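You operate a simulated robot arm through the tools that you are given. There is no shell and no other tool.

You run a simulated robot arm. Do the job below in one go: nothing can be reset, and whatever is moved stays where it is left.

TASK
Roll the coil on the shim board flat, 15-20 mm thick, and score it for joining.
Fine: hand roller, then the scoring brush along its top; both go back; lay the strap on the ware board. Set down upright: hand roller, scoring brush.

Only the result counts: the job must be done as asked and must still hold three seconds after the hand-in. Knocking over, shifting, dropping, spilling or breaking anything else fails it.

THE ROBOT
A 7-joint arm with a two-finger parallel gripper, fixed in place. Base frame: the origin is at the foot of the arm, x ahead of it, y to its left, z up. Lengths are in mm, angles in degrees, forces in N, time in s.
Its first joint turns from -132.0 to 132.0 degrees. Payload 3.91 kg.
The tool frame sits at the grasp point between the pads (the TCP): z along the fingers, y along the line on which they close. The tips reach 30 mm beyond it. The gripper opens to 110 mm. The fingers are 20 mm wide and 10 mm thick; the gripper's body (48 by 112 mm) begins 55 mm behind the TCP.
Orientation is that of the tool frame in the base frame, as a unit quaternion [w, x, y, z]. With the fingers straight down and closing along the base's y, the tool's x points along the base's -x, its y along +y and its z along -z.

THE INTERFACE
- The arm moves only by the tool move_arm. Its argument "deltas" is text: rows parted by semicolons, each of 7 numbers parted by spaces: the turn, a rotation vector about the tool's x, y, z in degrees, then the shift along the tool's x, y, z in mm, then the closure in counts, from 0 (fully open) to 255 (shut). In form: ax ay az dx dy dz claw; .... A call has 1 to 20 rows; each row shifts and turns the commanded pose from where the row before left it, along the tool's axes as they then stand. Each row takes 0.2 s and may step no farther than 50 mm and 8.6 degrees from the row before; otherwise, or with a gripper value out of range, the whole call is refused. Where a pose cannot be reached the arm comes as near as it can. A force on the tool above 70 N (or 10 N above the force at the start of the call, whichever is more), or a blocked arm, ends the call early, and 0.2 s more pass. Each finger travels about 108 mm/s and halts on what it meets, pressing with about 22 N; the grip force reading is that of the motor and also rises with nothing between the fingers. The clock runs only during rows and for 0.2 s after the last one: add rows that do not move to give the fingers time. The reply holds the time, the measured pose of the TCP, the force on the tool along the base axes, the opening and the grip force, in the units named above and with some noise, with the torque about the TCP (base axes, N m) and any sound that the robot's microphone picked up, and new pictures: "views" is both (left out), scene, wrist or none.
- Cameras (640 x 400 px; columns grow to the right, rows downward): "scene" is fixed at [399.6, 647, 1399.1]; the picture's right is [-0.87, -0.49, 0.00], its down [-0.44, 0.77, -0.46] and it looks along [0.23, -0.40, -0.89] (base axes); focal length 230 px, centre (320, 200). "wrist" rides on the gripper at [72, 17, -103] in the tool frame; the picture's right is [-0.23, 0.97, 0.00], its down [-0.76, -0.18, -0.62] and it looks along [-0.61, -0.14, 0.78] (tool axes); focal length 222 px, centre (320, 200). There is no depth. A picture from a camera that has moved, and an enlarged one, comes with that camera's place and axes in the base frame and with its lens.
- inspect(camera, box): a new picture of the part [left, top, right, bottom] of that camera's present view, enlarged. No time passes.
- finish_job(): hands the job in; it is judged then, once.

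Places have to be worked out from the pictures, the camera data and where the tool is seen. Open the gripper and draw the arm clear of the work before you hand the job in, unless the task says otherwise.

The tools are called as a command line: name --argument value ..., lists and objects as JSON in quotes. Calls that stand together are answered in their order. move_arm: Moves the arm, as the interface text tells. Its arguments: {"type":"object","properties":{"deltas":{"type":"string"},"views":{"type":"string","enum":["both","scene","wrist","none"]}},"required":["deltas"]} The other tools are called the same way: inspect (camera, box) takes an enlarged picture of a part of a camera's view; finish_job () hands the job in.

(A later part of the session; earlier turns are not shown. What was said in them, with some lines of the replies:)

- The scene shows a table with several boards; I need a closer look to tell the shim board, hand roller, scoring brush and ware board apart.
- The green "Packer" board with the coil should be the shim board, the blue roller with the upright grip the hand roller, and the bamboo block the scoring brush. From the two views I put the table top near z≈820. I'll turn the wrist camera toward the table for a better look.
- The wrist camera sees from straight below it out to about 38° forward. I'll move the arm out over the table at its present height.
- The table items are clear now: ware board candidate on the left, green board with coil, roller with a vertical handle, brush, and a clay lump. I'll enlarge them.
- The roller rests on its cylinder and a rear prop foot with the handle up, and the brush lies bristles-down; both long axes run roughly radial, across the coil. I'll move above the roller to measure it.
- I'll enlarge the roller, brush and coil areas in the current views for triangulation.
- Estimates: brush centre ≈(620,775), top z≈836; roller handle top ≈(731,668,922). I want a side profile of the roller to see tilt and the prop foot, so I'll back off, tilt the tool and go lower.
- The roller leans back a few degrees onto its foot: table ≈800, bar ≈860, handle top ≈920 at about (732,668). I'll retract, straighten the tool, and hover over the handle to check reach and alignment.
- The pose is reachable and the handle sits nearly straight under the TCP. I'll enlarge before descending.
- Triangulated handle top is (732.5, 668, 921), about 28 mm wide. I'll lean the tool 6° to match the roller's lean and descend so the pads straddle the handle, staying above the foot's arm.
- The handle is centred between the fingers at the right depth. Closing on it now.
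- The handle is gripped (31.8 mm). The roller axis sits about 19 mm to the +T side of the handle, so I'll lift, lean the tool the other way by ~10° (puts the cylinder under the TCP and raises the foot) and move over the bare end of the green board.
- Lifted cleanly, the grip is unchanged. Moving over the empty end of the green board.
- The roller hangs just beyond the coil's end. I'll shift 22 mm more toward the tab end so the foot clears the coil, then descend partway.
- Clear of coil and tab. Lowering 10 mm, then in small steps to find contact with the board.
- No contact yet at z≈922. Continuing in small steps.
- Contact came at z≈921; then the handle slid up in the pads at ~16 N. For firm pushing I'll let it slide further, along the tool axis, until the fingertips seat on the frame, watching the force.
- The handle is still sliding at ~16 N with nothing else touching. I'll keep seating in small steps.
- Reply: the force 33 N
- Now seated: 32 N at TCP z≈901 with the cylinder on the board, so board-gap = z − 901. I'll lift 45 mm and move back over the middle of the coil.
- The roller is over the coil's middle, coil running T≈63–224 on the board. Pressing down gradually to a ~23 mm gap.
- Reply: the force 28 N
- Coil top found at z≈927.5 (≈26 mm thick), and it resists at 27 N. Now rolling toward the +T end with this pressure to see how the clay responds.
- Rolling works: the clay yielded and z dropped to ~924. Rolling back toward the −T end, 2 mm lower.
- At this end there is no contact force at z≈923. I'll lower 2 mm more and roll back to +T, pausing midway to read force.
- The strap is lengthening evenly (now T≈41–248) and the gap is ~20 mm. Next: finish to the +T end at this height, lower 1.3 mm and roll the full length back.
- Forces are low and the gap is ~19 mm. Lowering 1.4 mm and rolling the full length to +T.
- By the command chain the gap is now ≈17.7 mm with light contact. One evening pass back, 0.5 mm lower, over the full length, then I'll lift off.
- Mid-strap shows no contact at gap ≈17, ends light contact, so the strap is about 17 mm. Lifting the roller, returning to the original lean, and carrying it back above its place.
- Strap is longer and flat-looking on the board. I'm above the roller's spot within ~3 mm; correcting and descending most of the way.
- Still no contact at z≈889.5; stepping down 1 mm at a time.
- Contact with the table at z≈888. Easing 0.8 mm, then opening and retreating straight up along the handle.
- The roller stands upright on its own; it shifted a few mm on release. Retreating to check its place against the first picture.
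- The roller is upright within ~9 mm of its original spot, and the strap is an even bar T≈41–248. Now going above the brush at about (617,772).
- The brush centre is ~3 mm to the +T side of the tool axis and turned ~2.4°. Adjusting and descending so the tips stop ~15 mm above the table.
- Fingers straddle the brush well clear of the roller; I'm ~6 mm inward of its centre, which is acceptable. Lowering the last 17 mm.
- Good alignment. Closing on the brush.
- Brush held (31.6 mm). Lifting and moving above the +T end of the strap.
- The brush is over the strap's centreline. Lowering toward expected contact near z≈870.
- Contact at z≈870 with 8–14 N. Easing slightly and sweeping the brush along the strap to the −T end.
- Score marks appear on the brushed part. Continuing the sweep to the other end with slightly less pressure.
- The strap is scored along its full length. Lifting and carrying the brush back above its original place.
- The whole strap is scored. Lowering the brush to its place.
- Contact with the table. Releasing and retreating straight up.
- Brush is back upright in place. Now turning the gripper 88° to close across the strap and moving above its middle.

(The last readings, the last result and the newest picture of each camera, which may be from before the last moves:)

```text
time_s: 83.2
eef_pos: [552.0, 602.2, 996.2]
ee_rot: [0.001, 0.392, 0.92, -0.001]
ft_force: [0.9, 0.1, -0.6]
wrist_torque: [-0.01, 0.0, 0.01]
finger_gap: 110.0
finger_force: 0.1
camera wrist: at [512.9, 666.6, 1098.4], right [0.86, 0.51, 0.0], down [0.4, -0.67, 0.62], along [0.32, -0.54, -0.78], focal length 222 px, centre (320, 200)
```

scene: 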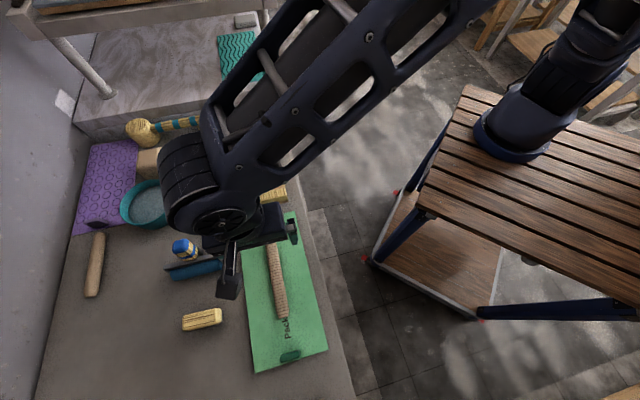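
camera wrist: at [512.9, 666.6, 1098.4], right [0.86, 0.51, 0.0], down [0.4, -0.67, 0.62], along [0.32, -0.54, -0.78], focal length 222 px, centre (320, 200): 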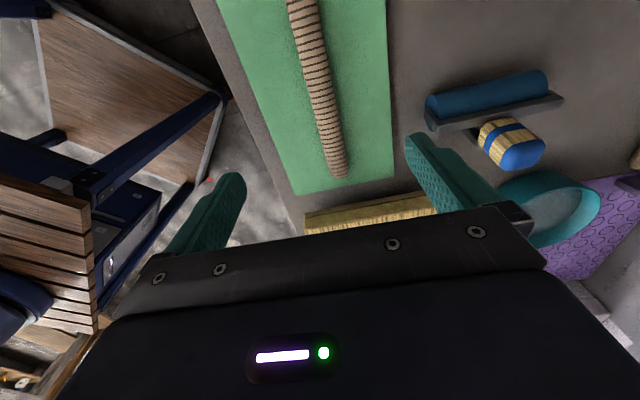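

The strap's centreline is ~4.6 mm to the +R side and well aligned. Before picking, I'll take a look over the ware board to fix the target place.

move_arm --deltas "0 0 0 -44.5 0 0 0; 0 0 0 -44.5 0 0 0; 0 0 0 -44.5 0 0 0; 0 0 0 -44.5 0 0 0; 0 0 0 -44.5 0 0 0; 0 0 0 -44.5 0 0 0; 0 0 0 0 0 0 0"

inspect --camera "scene" --box '[190, 95, 350, 195]'

inspect --camera "scene" --box '[220, 200, 348, 280]'

```text
time_s: 84.8
eef_pos: [735.3, 408.8, 995.4]
ee_rot: [0.0, 0.392, 0.92, 0.0]
ft_force: [0.1, -0.2, -0.1]
wrist_torque: [-0.03, -0.01, 0.0]
finger_gap: 109.9
finger_force: 0.1
camera wrist: at [695.8, 473.9, 1097.8], right [0.86, 0.51, 0.0], down [0.4, -0.67, 0.62], along [0.32, -0.54, -0.78], focal length 222 px, centre (320, 200)
```

scene: 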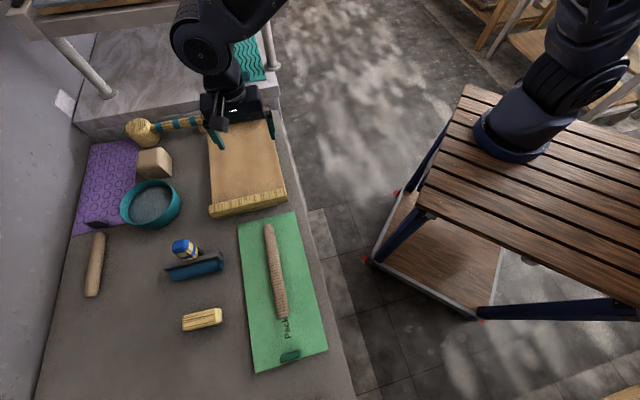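
wrist: 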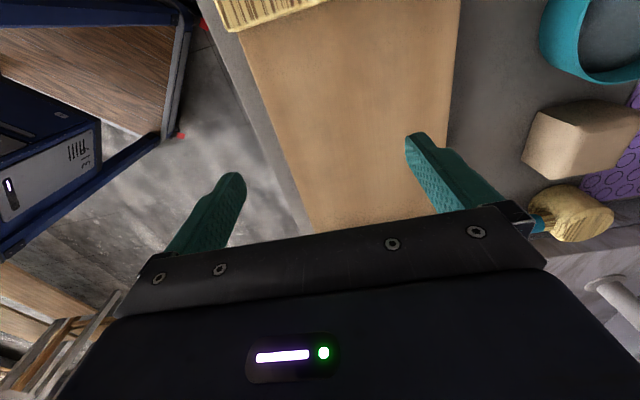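

```text
4.00 times, centred on (270, 145) of scene
camera zoom: at [399.6, 647.0, 1399.1], right [-0.87, -0.49, 0.0], down [-0.44, 0.77, -0.46], along [0.23, -0.4, -0.89], focal length 922 px, centre (520, 420)
```

zoom: 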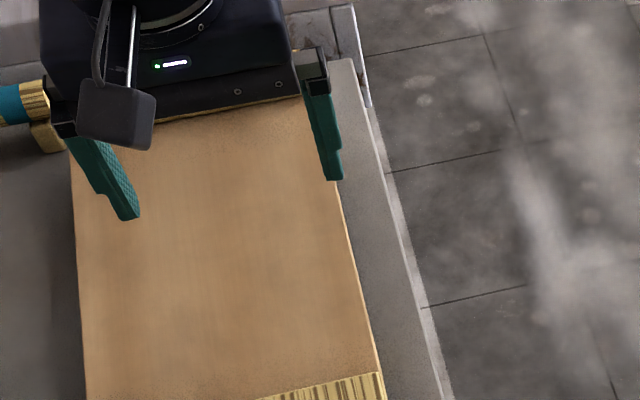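

```text
5.00 times, centred on (284, 240) of scene
camera zoom: at [399.6, 647.0, 1399.1], right [-0.87, -0.49, 0.0], down [-0.44, 0.77, -0.46], along [0.23, -0.4, -0.89], focal length 1152 px, centre (500, 0)
```

zoom: 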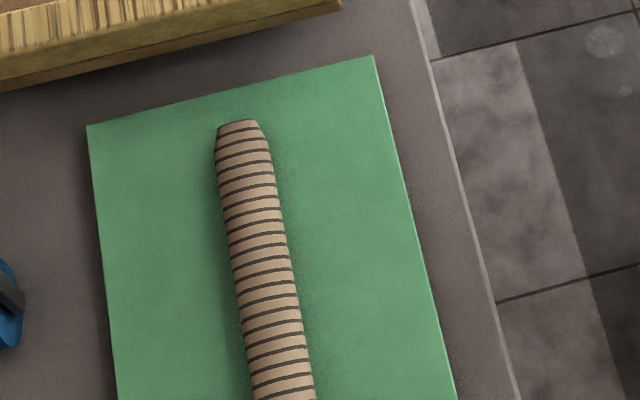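

The ware board interior runs about T −42…−340, R −68…+137, so the strap (≈210 mm) fits lying the same way at about (802,383). Returning over the strap and descending part way.

move_arm --deltas "0 0 0 44.5 0 0 0; 0 0 0 44.5 0 0 0; 0 0 0 44.5 0 0 0; 0 0 0 44.5 0 0 0; 0 0 0 44.5 0 0 0; 0 0 0 48.1 4.6 0 116; 0 0 0 0 0 45 116; 0 0 0 0 0 45 116; 0 0 0 0 0 0 116"

```text
time_s: 86.8
eef_pos: [548.6, 609.5, 906.7]
ee_rot: [0.0, 0.393, 0.92, -0.001]
ft_force: [-0.2, -0.8, 0.2]
wrist_torque: [0.01, 0.02, 0.0]
finger_gap: 60.1
finger_force: 0.1
camera wrist: at [510.4, 673.9, 1007.5], right [0.86, 0.51, 0.0], down [0.4, -0.67, 0.62], along [0.32, -0.54, -0.78], focal length 222 px, centre (320, 200)
```

scene: 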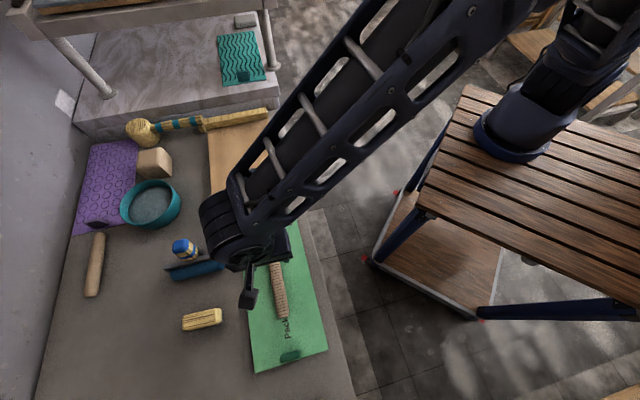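
wrist: 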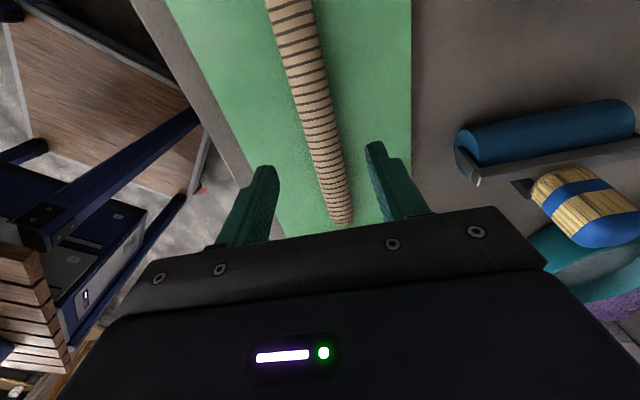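

The strap is centred between the fingers. Descending alongside it.

move_arm --deltas "0 0 0 0 0 30 116; 0 0 0 0 0 24 116; 0 0 0 0 0 0 116" --views "wrist"

move_arm --deltas "0 0 0 0 0 2 116; 0 0 0 0 0 2 116; 0 0 0 0 0 0 116" --views "none"

```text
time_s: 87.6
eef_pos: [549.7, 609.0, 850.0]
ee_rot: [0.0, 0.393, 0.92, 0.001]
ft_force: [0.8, 1.1, 0.0]
wrist_torque: [-0.01, 0.0, -0.01]
finger_gap: 60.0
finger_force: 0.1
camera wrist: at [511.4, 673.6, 952.1], right [0.86, 0.51, 0.0], down [0.4, -0.67, 0.62], along [0.32, -0.54, -0.78], focal length 222 px, centre (320, 200)
```

wrist: 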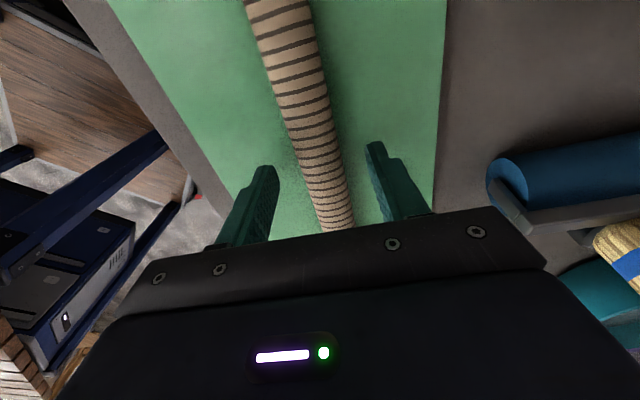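

```text
time_s: 88.4
eef_pos: [551.7, 610.1, 847.1]
ee_rot: [0.0, 0.392, 0.92, 0.0]
ft_force: [-0.3, 0.0, -0.2]
wrist_torque: [0.01, -0.04, 0.01]
finger_gap: 59.8
finger_force: 0.0
```

move_arm --deltas "0 0 0 0 0 1.5 116; 0 0 0 0 0 1.5 116; 0 0 0 0 0 0 116" --views "none"

move_arm --deltas "0 0 0 0 0 1 116; 0 0 0 0 0 0 116" --views "wrist"

```text
time_s: 89.2
eef_pos: [551.0, 609.5, 844.3]
ee_rot: [0.0, 0.391, 0.92, 0.0]
ft_force: [-0.2, -0.2, -0.1]
wrist_torque: [0.03, 0.0, -0.01]
finger_gap: 60.0
finger_force: 0.0
```

```text
time_s: 89.8
eef_pos: [552.0, 608.3, 842.5]
ee_rot: [0.0, 0.391, 0.92, 0.0]
ft_force: [-0.1, 0.5, -0.6]
wrist_torque: [0.05, 0.0, 0.01]
finger_gap: 60.1
finger_force: 0.0
camera wrist: at [512.2, 673.9, 944.4], right [0.86, 0.51, 0.0], down [0.4, -0.67, 0.62], along [0.32, -0.54, -0.78], focal length 222 px, centre (320, 200)
```

wrist: 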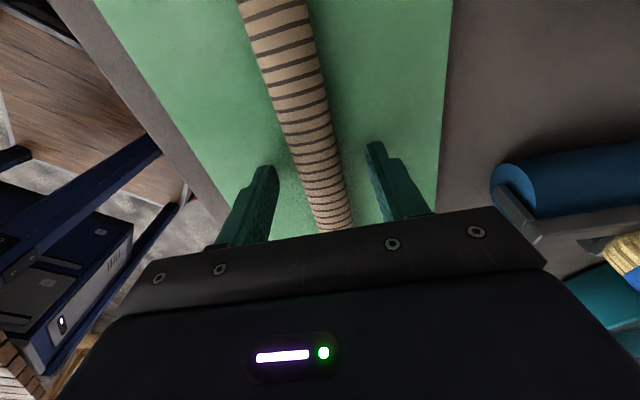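

move_arm --deltas "0 0 0 0 0 1 116; 0 0 0 0 0 0 116" --views "none"

move_arm --deltas "0 0 0 0 0 0.8 116; 0 0 0 0 0 0 116" --views "none"

```text
time_s: 90.4
eef_pos: [552.1, 608.9, 842.1]
ee_rot: [0.0, 0.391, 0.92, 0.0]
ft_force: [0.6, 0.6, 1.0]
wrist_torque: [0.0, -0.02, 0.0]
finger_gap: 60.2
finger_force: 0.0
```

```text
time_s: 91.0
eef_pos: [550.7, 609.3, 840.7]
ee_rot: [0.0, 0.392, 0.92, 0.0]
ft_force: [-1.0, -0.1, 0.4]
wrist_torque: [0.03, 0.01, 0.0]
finger_gap: 60.1
finger_force: 0.0
```

Tips are a millimetre or two above the board, with no contact force. Closing gently on the strap.

move_arm --deltas "0 0 0 0 0 0 150; 0 0 0 0 0 0 175; 0 0 0 0 0 0 190; 0 0 0 0 0 0 205; 0 0 0 0 0 0 205" --views "wrist"

```text
time_s: 92.2
eef_pos: [551.3, 608.6, 840.7]
ee_rot: [0.0, 0.391, 0.92, 0.0]
ft_force: [-0.2, -1.0, -0.1]
wrist_torque: [-0.01, 0.0, 0.06]
finger_gap: 28.9
finger_force: 21.5
camera wrist: at [512.5, 674.1, 942.7], right [0.86, 0.51, 0.0], down [0.4, -0.67, 0.62], along [0.32, -0.54, -0.78], focal length 222 px, centre (320, 200)
```

wrist: 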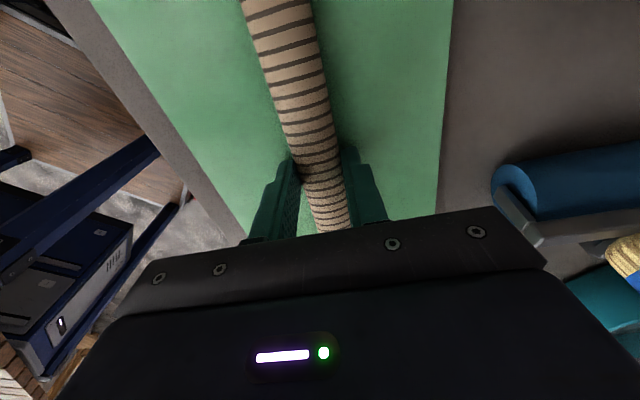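

Strap gripped at 28.9 mm wide. Lifting 20 mm to check that it hangs level.

move_arm --deltas "0 0 0 0 0 -5 205; 0 0 0 0 0 -7 205; 0 0 0 0 0 -8 205; 0 0 0 0 0 0 205"

```text
time_s: 93.2
eef_pos: [551.1, 608.9, 860.4]
ee_rot: [0.0, 0.391, 0.92, 0.0]
ft_force: [0.1, 1.1, -2.3]
wrist_torque: [0.0, -0.01, -0.01]
finger_gap: 29.0
finger_force: 22.3
camera wrist: at [512.3, 673.9, 962.3], right [0.86, 0.51, 0.0], down [0.4, -0.67, 0.62], along [0.32, -0.54, -0.78], focal length 222 px, centre (320, 200)
```

scene: 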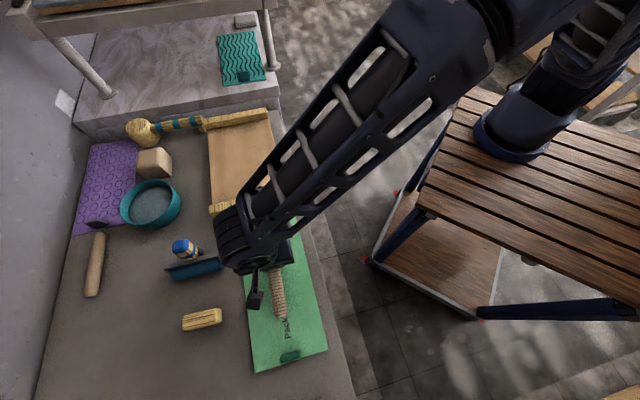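
wrist: 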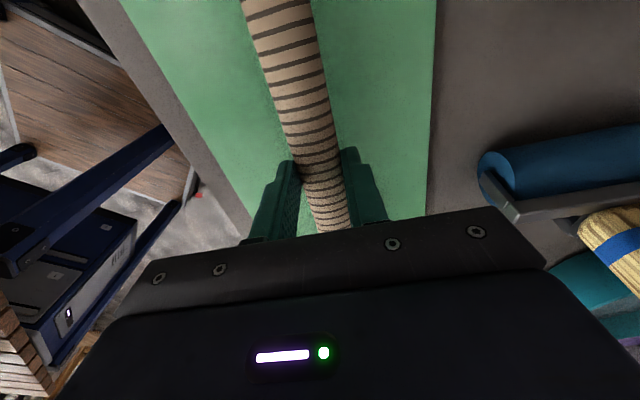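

It hangs level and firm (~2 N). Lifting to clear the rails and carrying it over the ware board.

move_arm --deltas "0 0 0 0 0 -25 205; 0 0 0 0 0 -30 205; 0 0 0 0 0 -30 205; 0 0 0 -20 1.4 0 205; 0 0 0 -40 2.8 0 205; 0 0 0 -40 2.8 0 205; 0 0 0 -40 2.8 0 205; 0 0 0 -40 2.8 0 205; 0 0 0 -40 2.8 0 205; 0 0 0 -40 2.8 0 205; 0 0 0 -40 2.8 0 205; 0 0 0 -36 2.5 0 205; 0 0 0 0 0 0 205"

```text
time_s: 96.0
eef_pos: [801.8, 382.4, 947.0]
ee_rot: [0.0, 0.392, 0.92, -0.001]
ft_force: [-1.2, -0.4, -2.0]
wrist_torque: [-0.01, -0.03, 0.04]
finger_gap: 28.7
finger_force: 22.0
camera wrist: at [761.9, 448.2, 1047.9], right [0.86, 0.51, 0.0], down [0.4, -0.67, 0.62], along [0.32, -0.54, -0.78], focal length 222 px, centre (320, 200)
```

scene: 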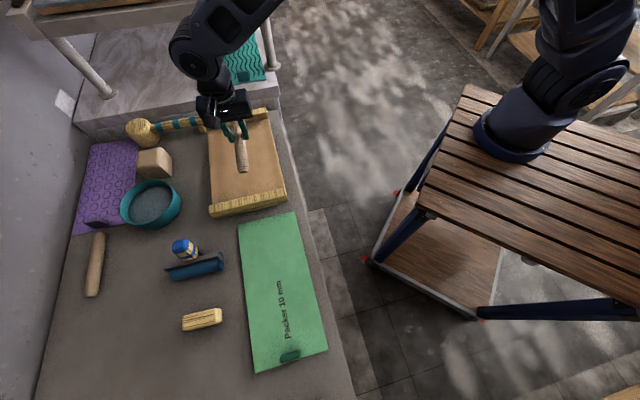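
wrist: 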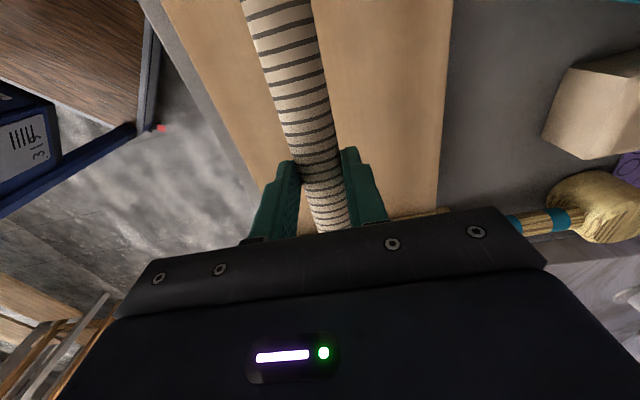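

The board label reads "Packer 10 mm"; brush and roller readings both give a strap of ≈16.5–17 mm. The strap is well inside the ware board; descending.

move_arm --deltas "0 0 0 0 0 25 205; 0 0 0 0 0 25 205; 0 0 0 0 0 10 205; 0 0 0 0 0 0 205"

```text
time_s: 97.0
eef_pos: [799.4, 383.5, 884.5]
ee_rot: [0.001, 0.392, 0.92, 0.0]
ft_force: [-0.3, -1.1, -1.2]
wrist_torque: [0.02, -0.01, -0.04]
finger_gap: 28.8
finger_force: 21.8
camera wrist: at [761.5, 448.1, 987.3], right [0.86, 0.51, 0.0], down [0.4, -0.67, 0.62], along [0.32, -0.54, -0.78], focal length 222 px, centre (320, 200)
```

scene: 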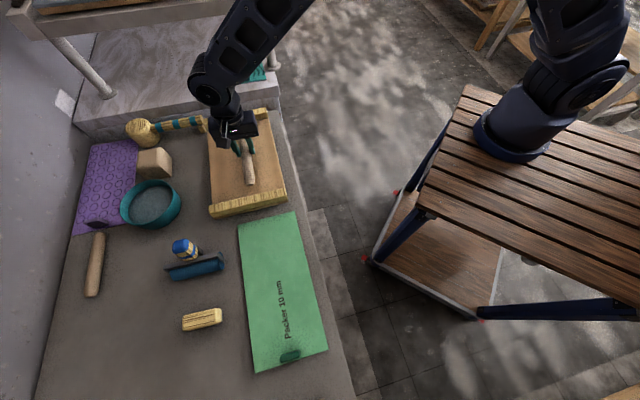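
wrist: 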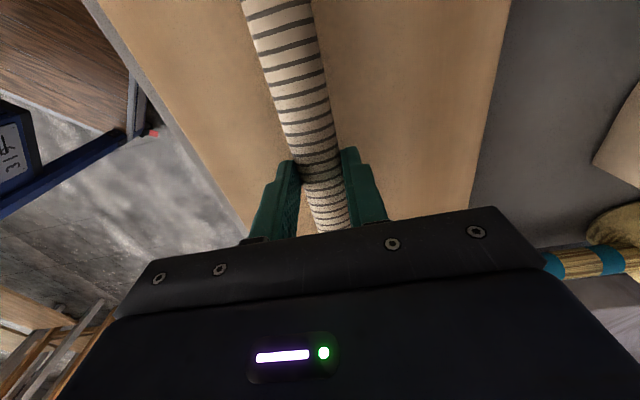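

move_arm --deltas "0 0 0 0 0 4 205; 0 0 0 0 0 4 205; 0 0 0 0 0 0 205" --views "wrist"

inspect --camera "scene" --box '[200, 105, 300, 220]'

```text
time_s: 97.8
eef_pos: [801.2, 383.2, 878.7]
ee_rot: [0.0, 0.392, 0.92, 0.0]
ft_force: [-0.9, 0.1, -1.5]
wrist_torque: [0.01, 0.01, -0.02]
finger_gap: 29.1
finger_force: 22.0
camera wrist: at [761.5, 447.5, 979.8], right [0.86, 0.51, 0.0], down [0.4, -0.67, 0.62], along [0.32, -0.54, -0.78], focal length 222 px, centre (320, 200)
```

wrist: 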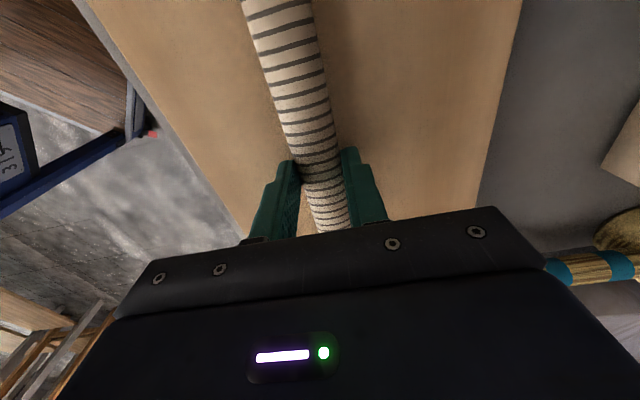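

```text
3.48 times, centred on (250, 162) of scene
camera zoom: at [399.6, 647.0, 1399.1], right [-0.87, -0.49, 0.0], down [-0.44, 0.77, -0.46], along [0.23, -0.4, -0.89], focal length 801 px, centre (564, 330)
```

zoom: 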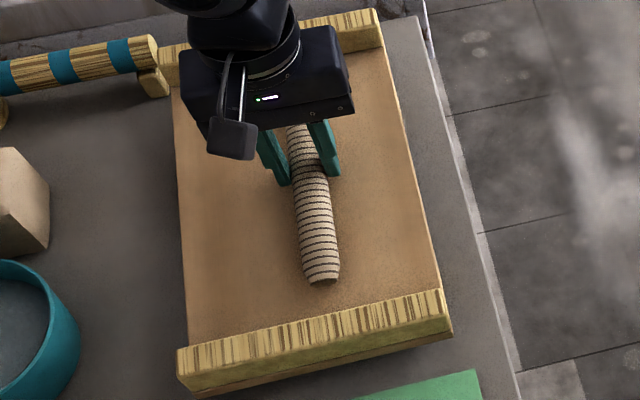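

The strap hangs centred between the rails. Continuing down in small steps.

move_arm --deltas "0 0 0 0 0 3 205; 0 0 0 0 0 2 205; 0 0 0 0 0 0 205" --views "none"

move_arm --deltas "0 0 0 0 0 2 205; 0 0 0 0 0 0 205" --views "none"

move_arm --deltas "0 0 0 0 0 2 205; 0 0 0 0 0 0 205" --views "wrist"

```text
time_s: 98.6
eef_pos: [801.0, 382.5, 872.6]
ee_rot: [0.0, 0.392, 0.92, 0.0]
ft_force: [-0.4, 0.0, -1.2]
wrist_torque: [-0.07, -0.04, 0.01]
finger_gap: 28.9
finger_force: 22.4
```

```text
time_s: 99.2
eef_pos: [800.8, 382.4, 871.9]
ee_rot: [0.001, 0.392, 0.92, 0.001]
ft_force: [-3.9, -4.7, 17.8]
wrist_torque: [-0.14, 0.12, 0.02]
finger_gap: 29.3
finger_force: 22.5
```

```text
time_s: 99.8
eef_pos: [802.2, 383.3, 873.0]
ee_rot: [0.001, 0.392, 0.92, 0.002]
ft_force: [-4.5, -7.0, 46.9]
wrist_torque: [-0.6, 0.9, 0.06]
finger_gap: 28.8
finger_force: 21.6
camera wrist: at [762.0, 447.2, 973.8], right [0.86, 0.51, 0.0], down [0.4, -0.67, 0.62], along [0.32, -0.53, -0.78], focal length 222 px, centre (320, 200)
```

wrist: 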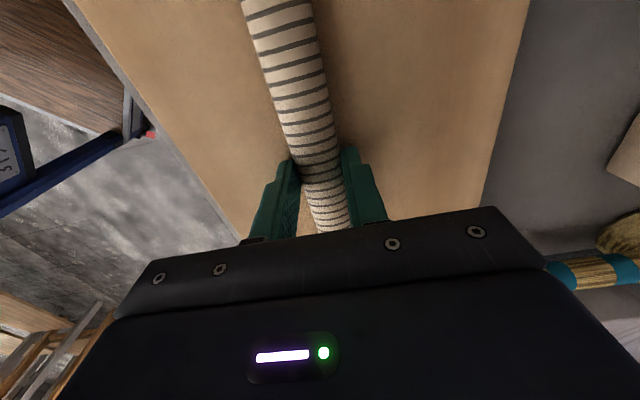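

Contact with the ware board came at z≈872 and the last step pressed too hard; easing back 3 mm.

move_arm --deltas "0 0 0 0 0 -1.5 205; 0 0 0 0 0 -1.3 205; 0 0 0 0 0 0 205" --views "wrist"

```text
time_s: 100.6
eef_pos: [801.3, 382.8, 872.7]
ee_rot: [0.0, 0.392, 0.92, 0.001]
ft_force: [5.3, 4.9, 25.5]
wrist_torque: [-0.15, -0.21, -0.07]
finger_gap: 28.8
finger_force: 21.9
camera wrist: at [762.3, 447.3, 973.8], right [0.86, 0.51, 0.0], down [0.4, -0.67, 0.62], along [0.32, -0.54, -0.78], focal length 222 px, centre (320, 200)
```

wrist: 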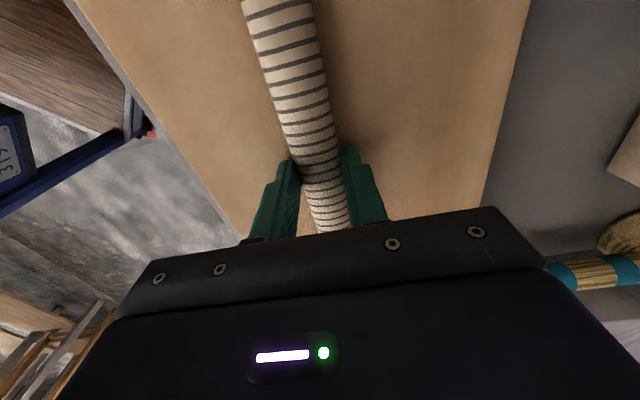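

move_arm --deltas "0 0 0 0 0 -1.2 205; 0 0 0 0 0 0 205" --views "none"

```text
time_s: 101.2
eef_pos: [800.9, 382.5, 871.4]
ee_rot: [0.0, 0.391, 0.92, -0.001]
ft_force: [4.6, 2.9, 6.6]
wrist_torque: [0.03, -0.36, 0.07]
finger_gap: 29.0
finger_force: 22.1
```

Force is down to ~7 N. Easing a touch more, then opening slowly.

move_arm --deltas "0 0 0 0 0 -0.4 205; 0 0 0 0 0 0 185; 0 0 0 0 0 0 165; 0 0 0 0 0 0 140; 0 0 0 0 0 0 116; 0 0 0 0 0 0 116"

```text
time_s: 102.6
eef_pos: [802.1, 382.4, 871.9]
ee_rot: [0.0, 0.392, 0.92, -0.001]
ft_force: [-0.6, -0.4, 0.0]
wrist_torque: [0.0, 0.02, -0.03]
finger_gap: 59.9
finger_force: 0.1
camera wrist: at [762.4, 447.3, 974.8], right [0.86, 0.51, 0.0], down [0.4, -0.67, 0.62], along [0.32, -0.54, -0.78], focal length 222 px, centre (320, 200)
```

scene: 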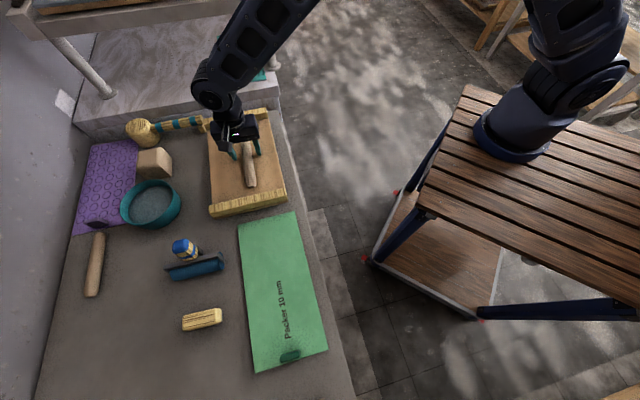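
wrist: 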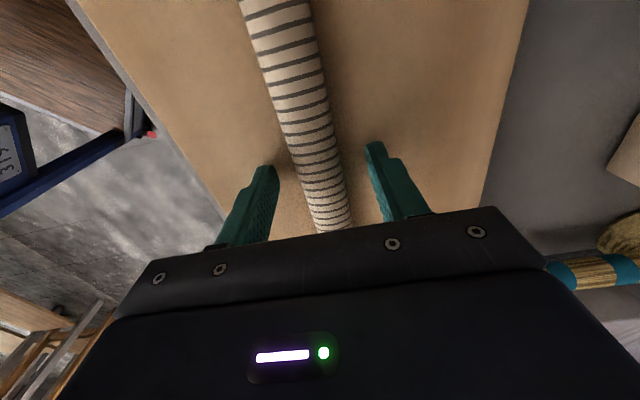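

The strap lies free on the ware board. Retreating straight up and back clear of the work.

move_arm --deltas "0 0 0 0 0 -15 116; 0 0 0 0 0 -30 116; 0 0 0 0 0 -45 116; 0 0 0 0 0 -45 60; 0 0 0 0 -45 -40 0; 0 0 0 0 -48 -10 0; 0 0 0 0 -48 0 0; 0 0 0 0 -48 0 0; 0 0 0 0 -48 0 0; 0 0 0 0 -48 0 0; 0 0 0 0 0 0 0"

inspect --camera "scene" --box '[190, 95, 350, 225]'

inspect --camera "scene" --box '[60, 100, 260, 345]'

```text
refused: row 5 steps farther than a row can; nothing moved
```

```text
3.08 times, centred on (270, 160) of scene
camera zoom: at [399.6, 647.0, 1399.1], right [-0.87, -0.49, 0.0], down [-0.44, 0.77, -0.46], along [0.23, -0.4, -0.89], focal length 709 px, centre (474, 323)
```

zoom: 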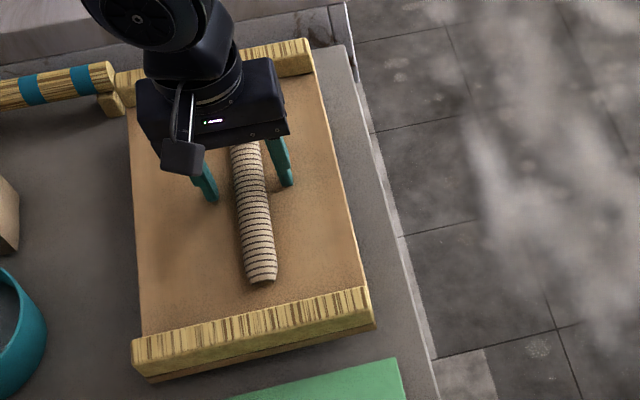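

```text
1.63 times, centred on (160, 222) of scene
camera zoom: at [399.6, 647.0, 1399.1], right [-0.87, -0.49, 0.0], down [-0.44, 0.77, -0.46], along [0.23, -0.4, -0.89], focal length 376 px, centre (581, 163)
```

zoom: 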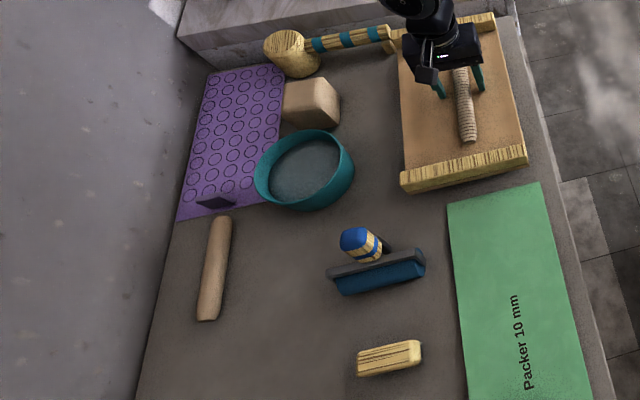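

One row was too large; repeating the retreat with smaller steps.

move_arm --deltas "0 0 0 0 0 -15 116; 0 0 0 0 0 -30 116; 0 0 0 0 0 -45 116; 0 0 0 0 0 -45 60; 0 0 0 0 -30 -35 0; 0 0 0 0 -45 0 0; 0 0 0 0 -45 0 0; 0 0 0 0 -45 0 0; 0 0 0 0 -45 0 0; 0 0 0 0 -30 0 0; 0 0 0 0 0 0 0"

inspect --camera "scene" --box '[190, 95, 350, 225]'

inspect --camera "scene" --box '[150, 220, 250, 345]'

```text
time_s: 105.0
eef_pos: [627.0, 217.7, 1043.4]
ee_rot: [0.0, 0.392, 0.92, -0.001]
ft_force: [0.5, 1.0, -0.5]
wrist_torque: [-0.04, 0.02, 0.0]
finger_gap: 110.1
finger_force: 0.0
camera wrist: at [587.8, 282.2, 1146.1], right [0.86, 0.51, 0.0], down [0.4, -0.67, 0.62], along [0.32, -0.54, -0.78], focal length 222 px, centre (320, 200)
```

scene: 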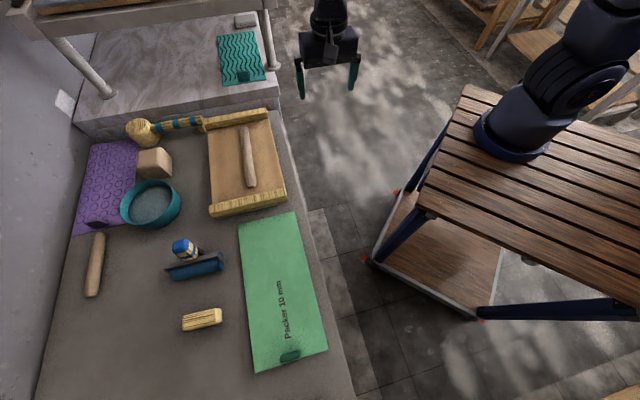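
wrist: 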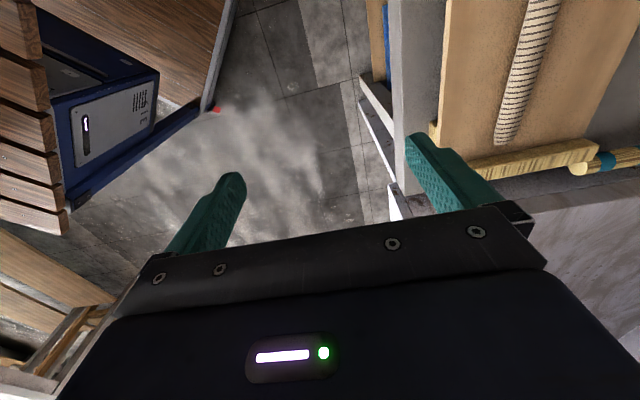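

```text
3.08 times, centred on (270, 160) of scene
camera zoom: at [399.6, 647.0, 1399.1], right [-0.87, -0.49, 0.0], down [-0.44, 0.77, -0.46], along [0.23, -0.4, -0.89], focal length 709 px, centre (474, 323)
```

zoom: 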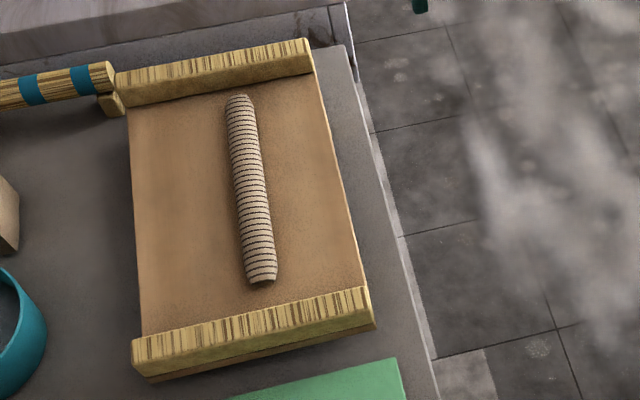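

```text
3.20 times, centred on (200, 282) of scene
camera zoom: at [399.6, 647.0, 1399.1], right [-0.87, -0.49, 0.0], down [-0.44, 0.77, -0.46], along [0.23, -0.4, -0.89], focal length 737 px, centre (704, -64)
```

zoom: 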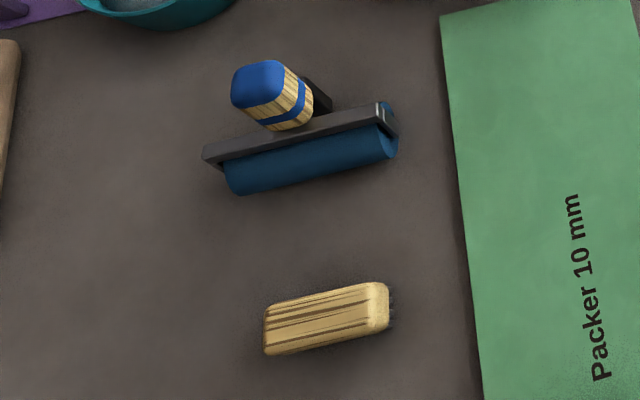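

Everything looks in place; I'll check the shelf item at top left just to be sure no other board could be the ware board.

inspect --camera "scene" --box '[0, 0, 200, 100]'

inspect --camera "wrist" --box '[360, 0, 640, 200]'

```text
3.20 times, centred on (100, 50) of scene
camera zoom: at [399.6, 647.0, 1399.1], right [-0.87, -0.49, 0.0], down [-0.44, 0.77, -0.46], along [0.23, -0.4, -0.89], focal length 737 px, centre (1024, 680)
```

zoom: 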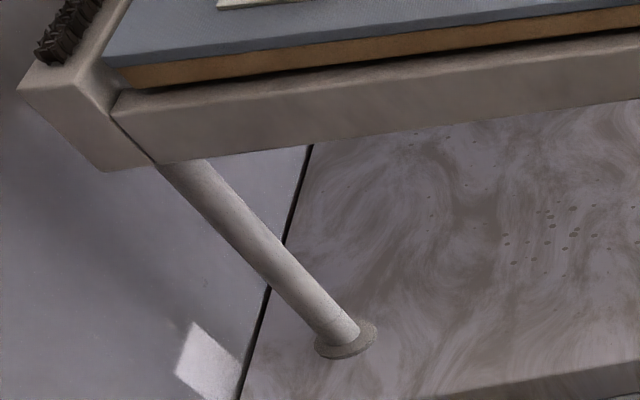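

```text
2.00 times, centred on (500, 100) of wrist
camera zoom: at [587.8, 282.2, 1146.1], right [0.86, 0.51, 0.0], down [0.4, -0.67, 0.62], along [0.32, -0.54, -0.78], focal length 444 px, centre (-40, 400)
```

zoom: 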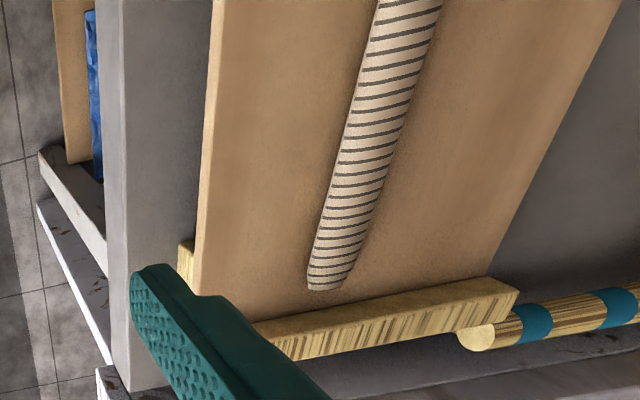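

The shelf item is only a canvas-topped bench, so the cleated board is the ware board. The strap lies scored and flat on it, the roller and brush stand upright at their places, and the arm is clear with the gripper open, so I'm handing in.

finish_job

```text
The job is handed in.
```

I rolled the coil flat, scored it along its whole top, and laid the strap on the ware board. I then handed the job in with the gripper open and the arm drawn clear.

- **Thickness:** about 16.5–17 mm. I worked this out from the contact heights of the roller and the brush rather than measuring it directly, so allow about a millimetre either way.
- **Hand roller:** back upright on its foot, about 9 mm from where it started because it shifted slightly on release.
- **Scoring brush:** back at its original spot, bristles down.
- **Strap:** about 210 mm long and 29 mm wide, lying flat between the two end rails. I took the tan board with bamboo end rails to be the ware board, since nothing is labelled as one.

While setting the strap down, one step pressed it onto the board at about 47 N before I eased off. The pictures afterwards show no damage to the strap or the scoring, and the other items were still standing where they began.
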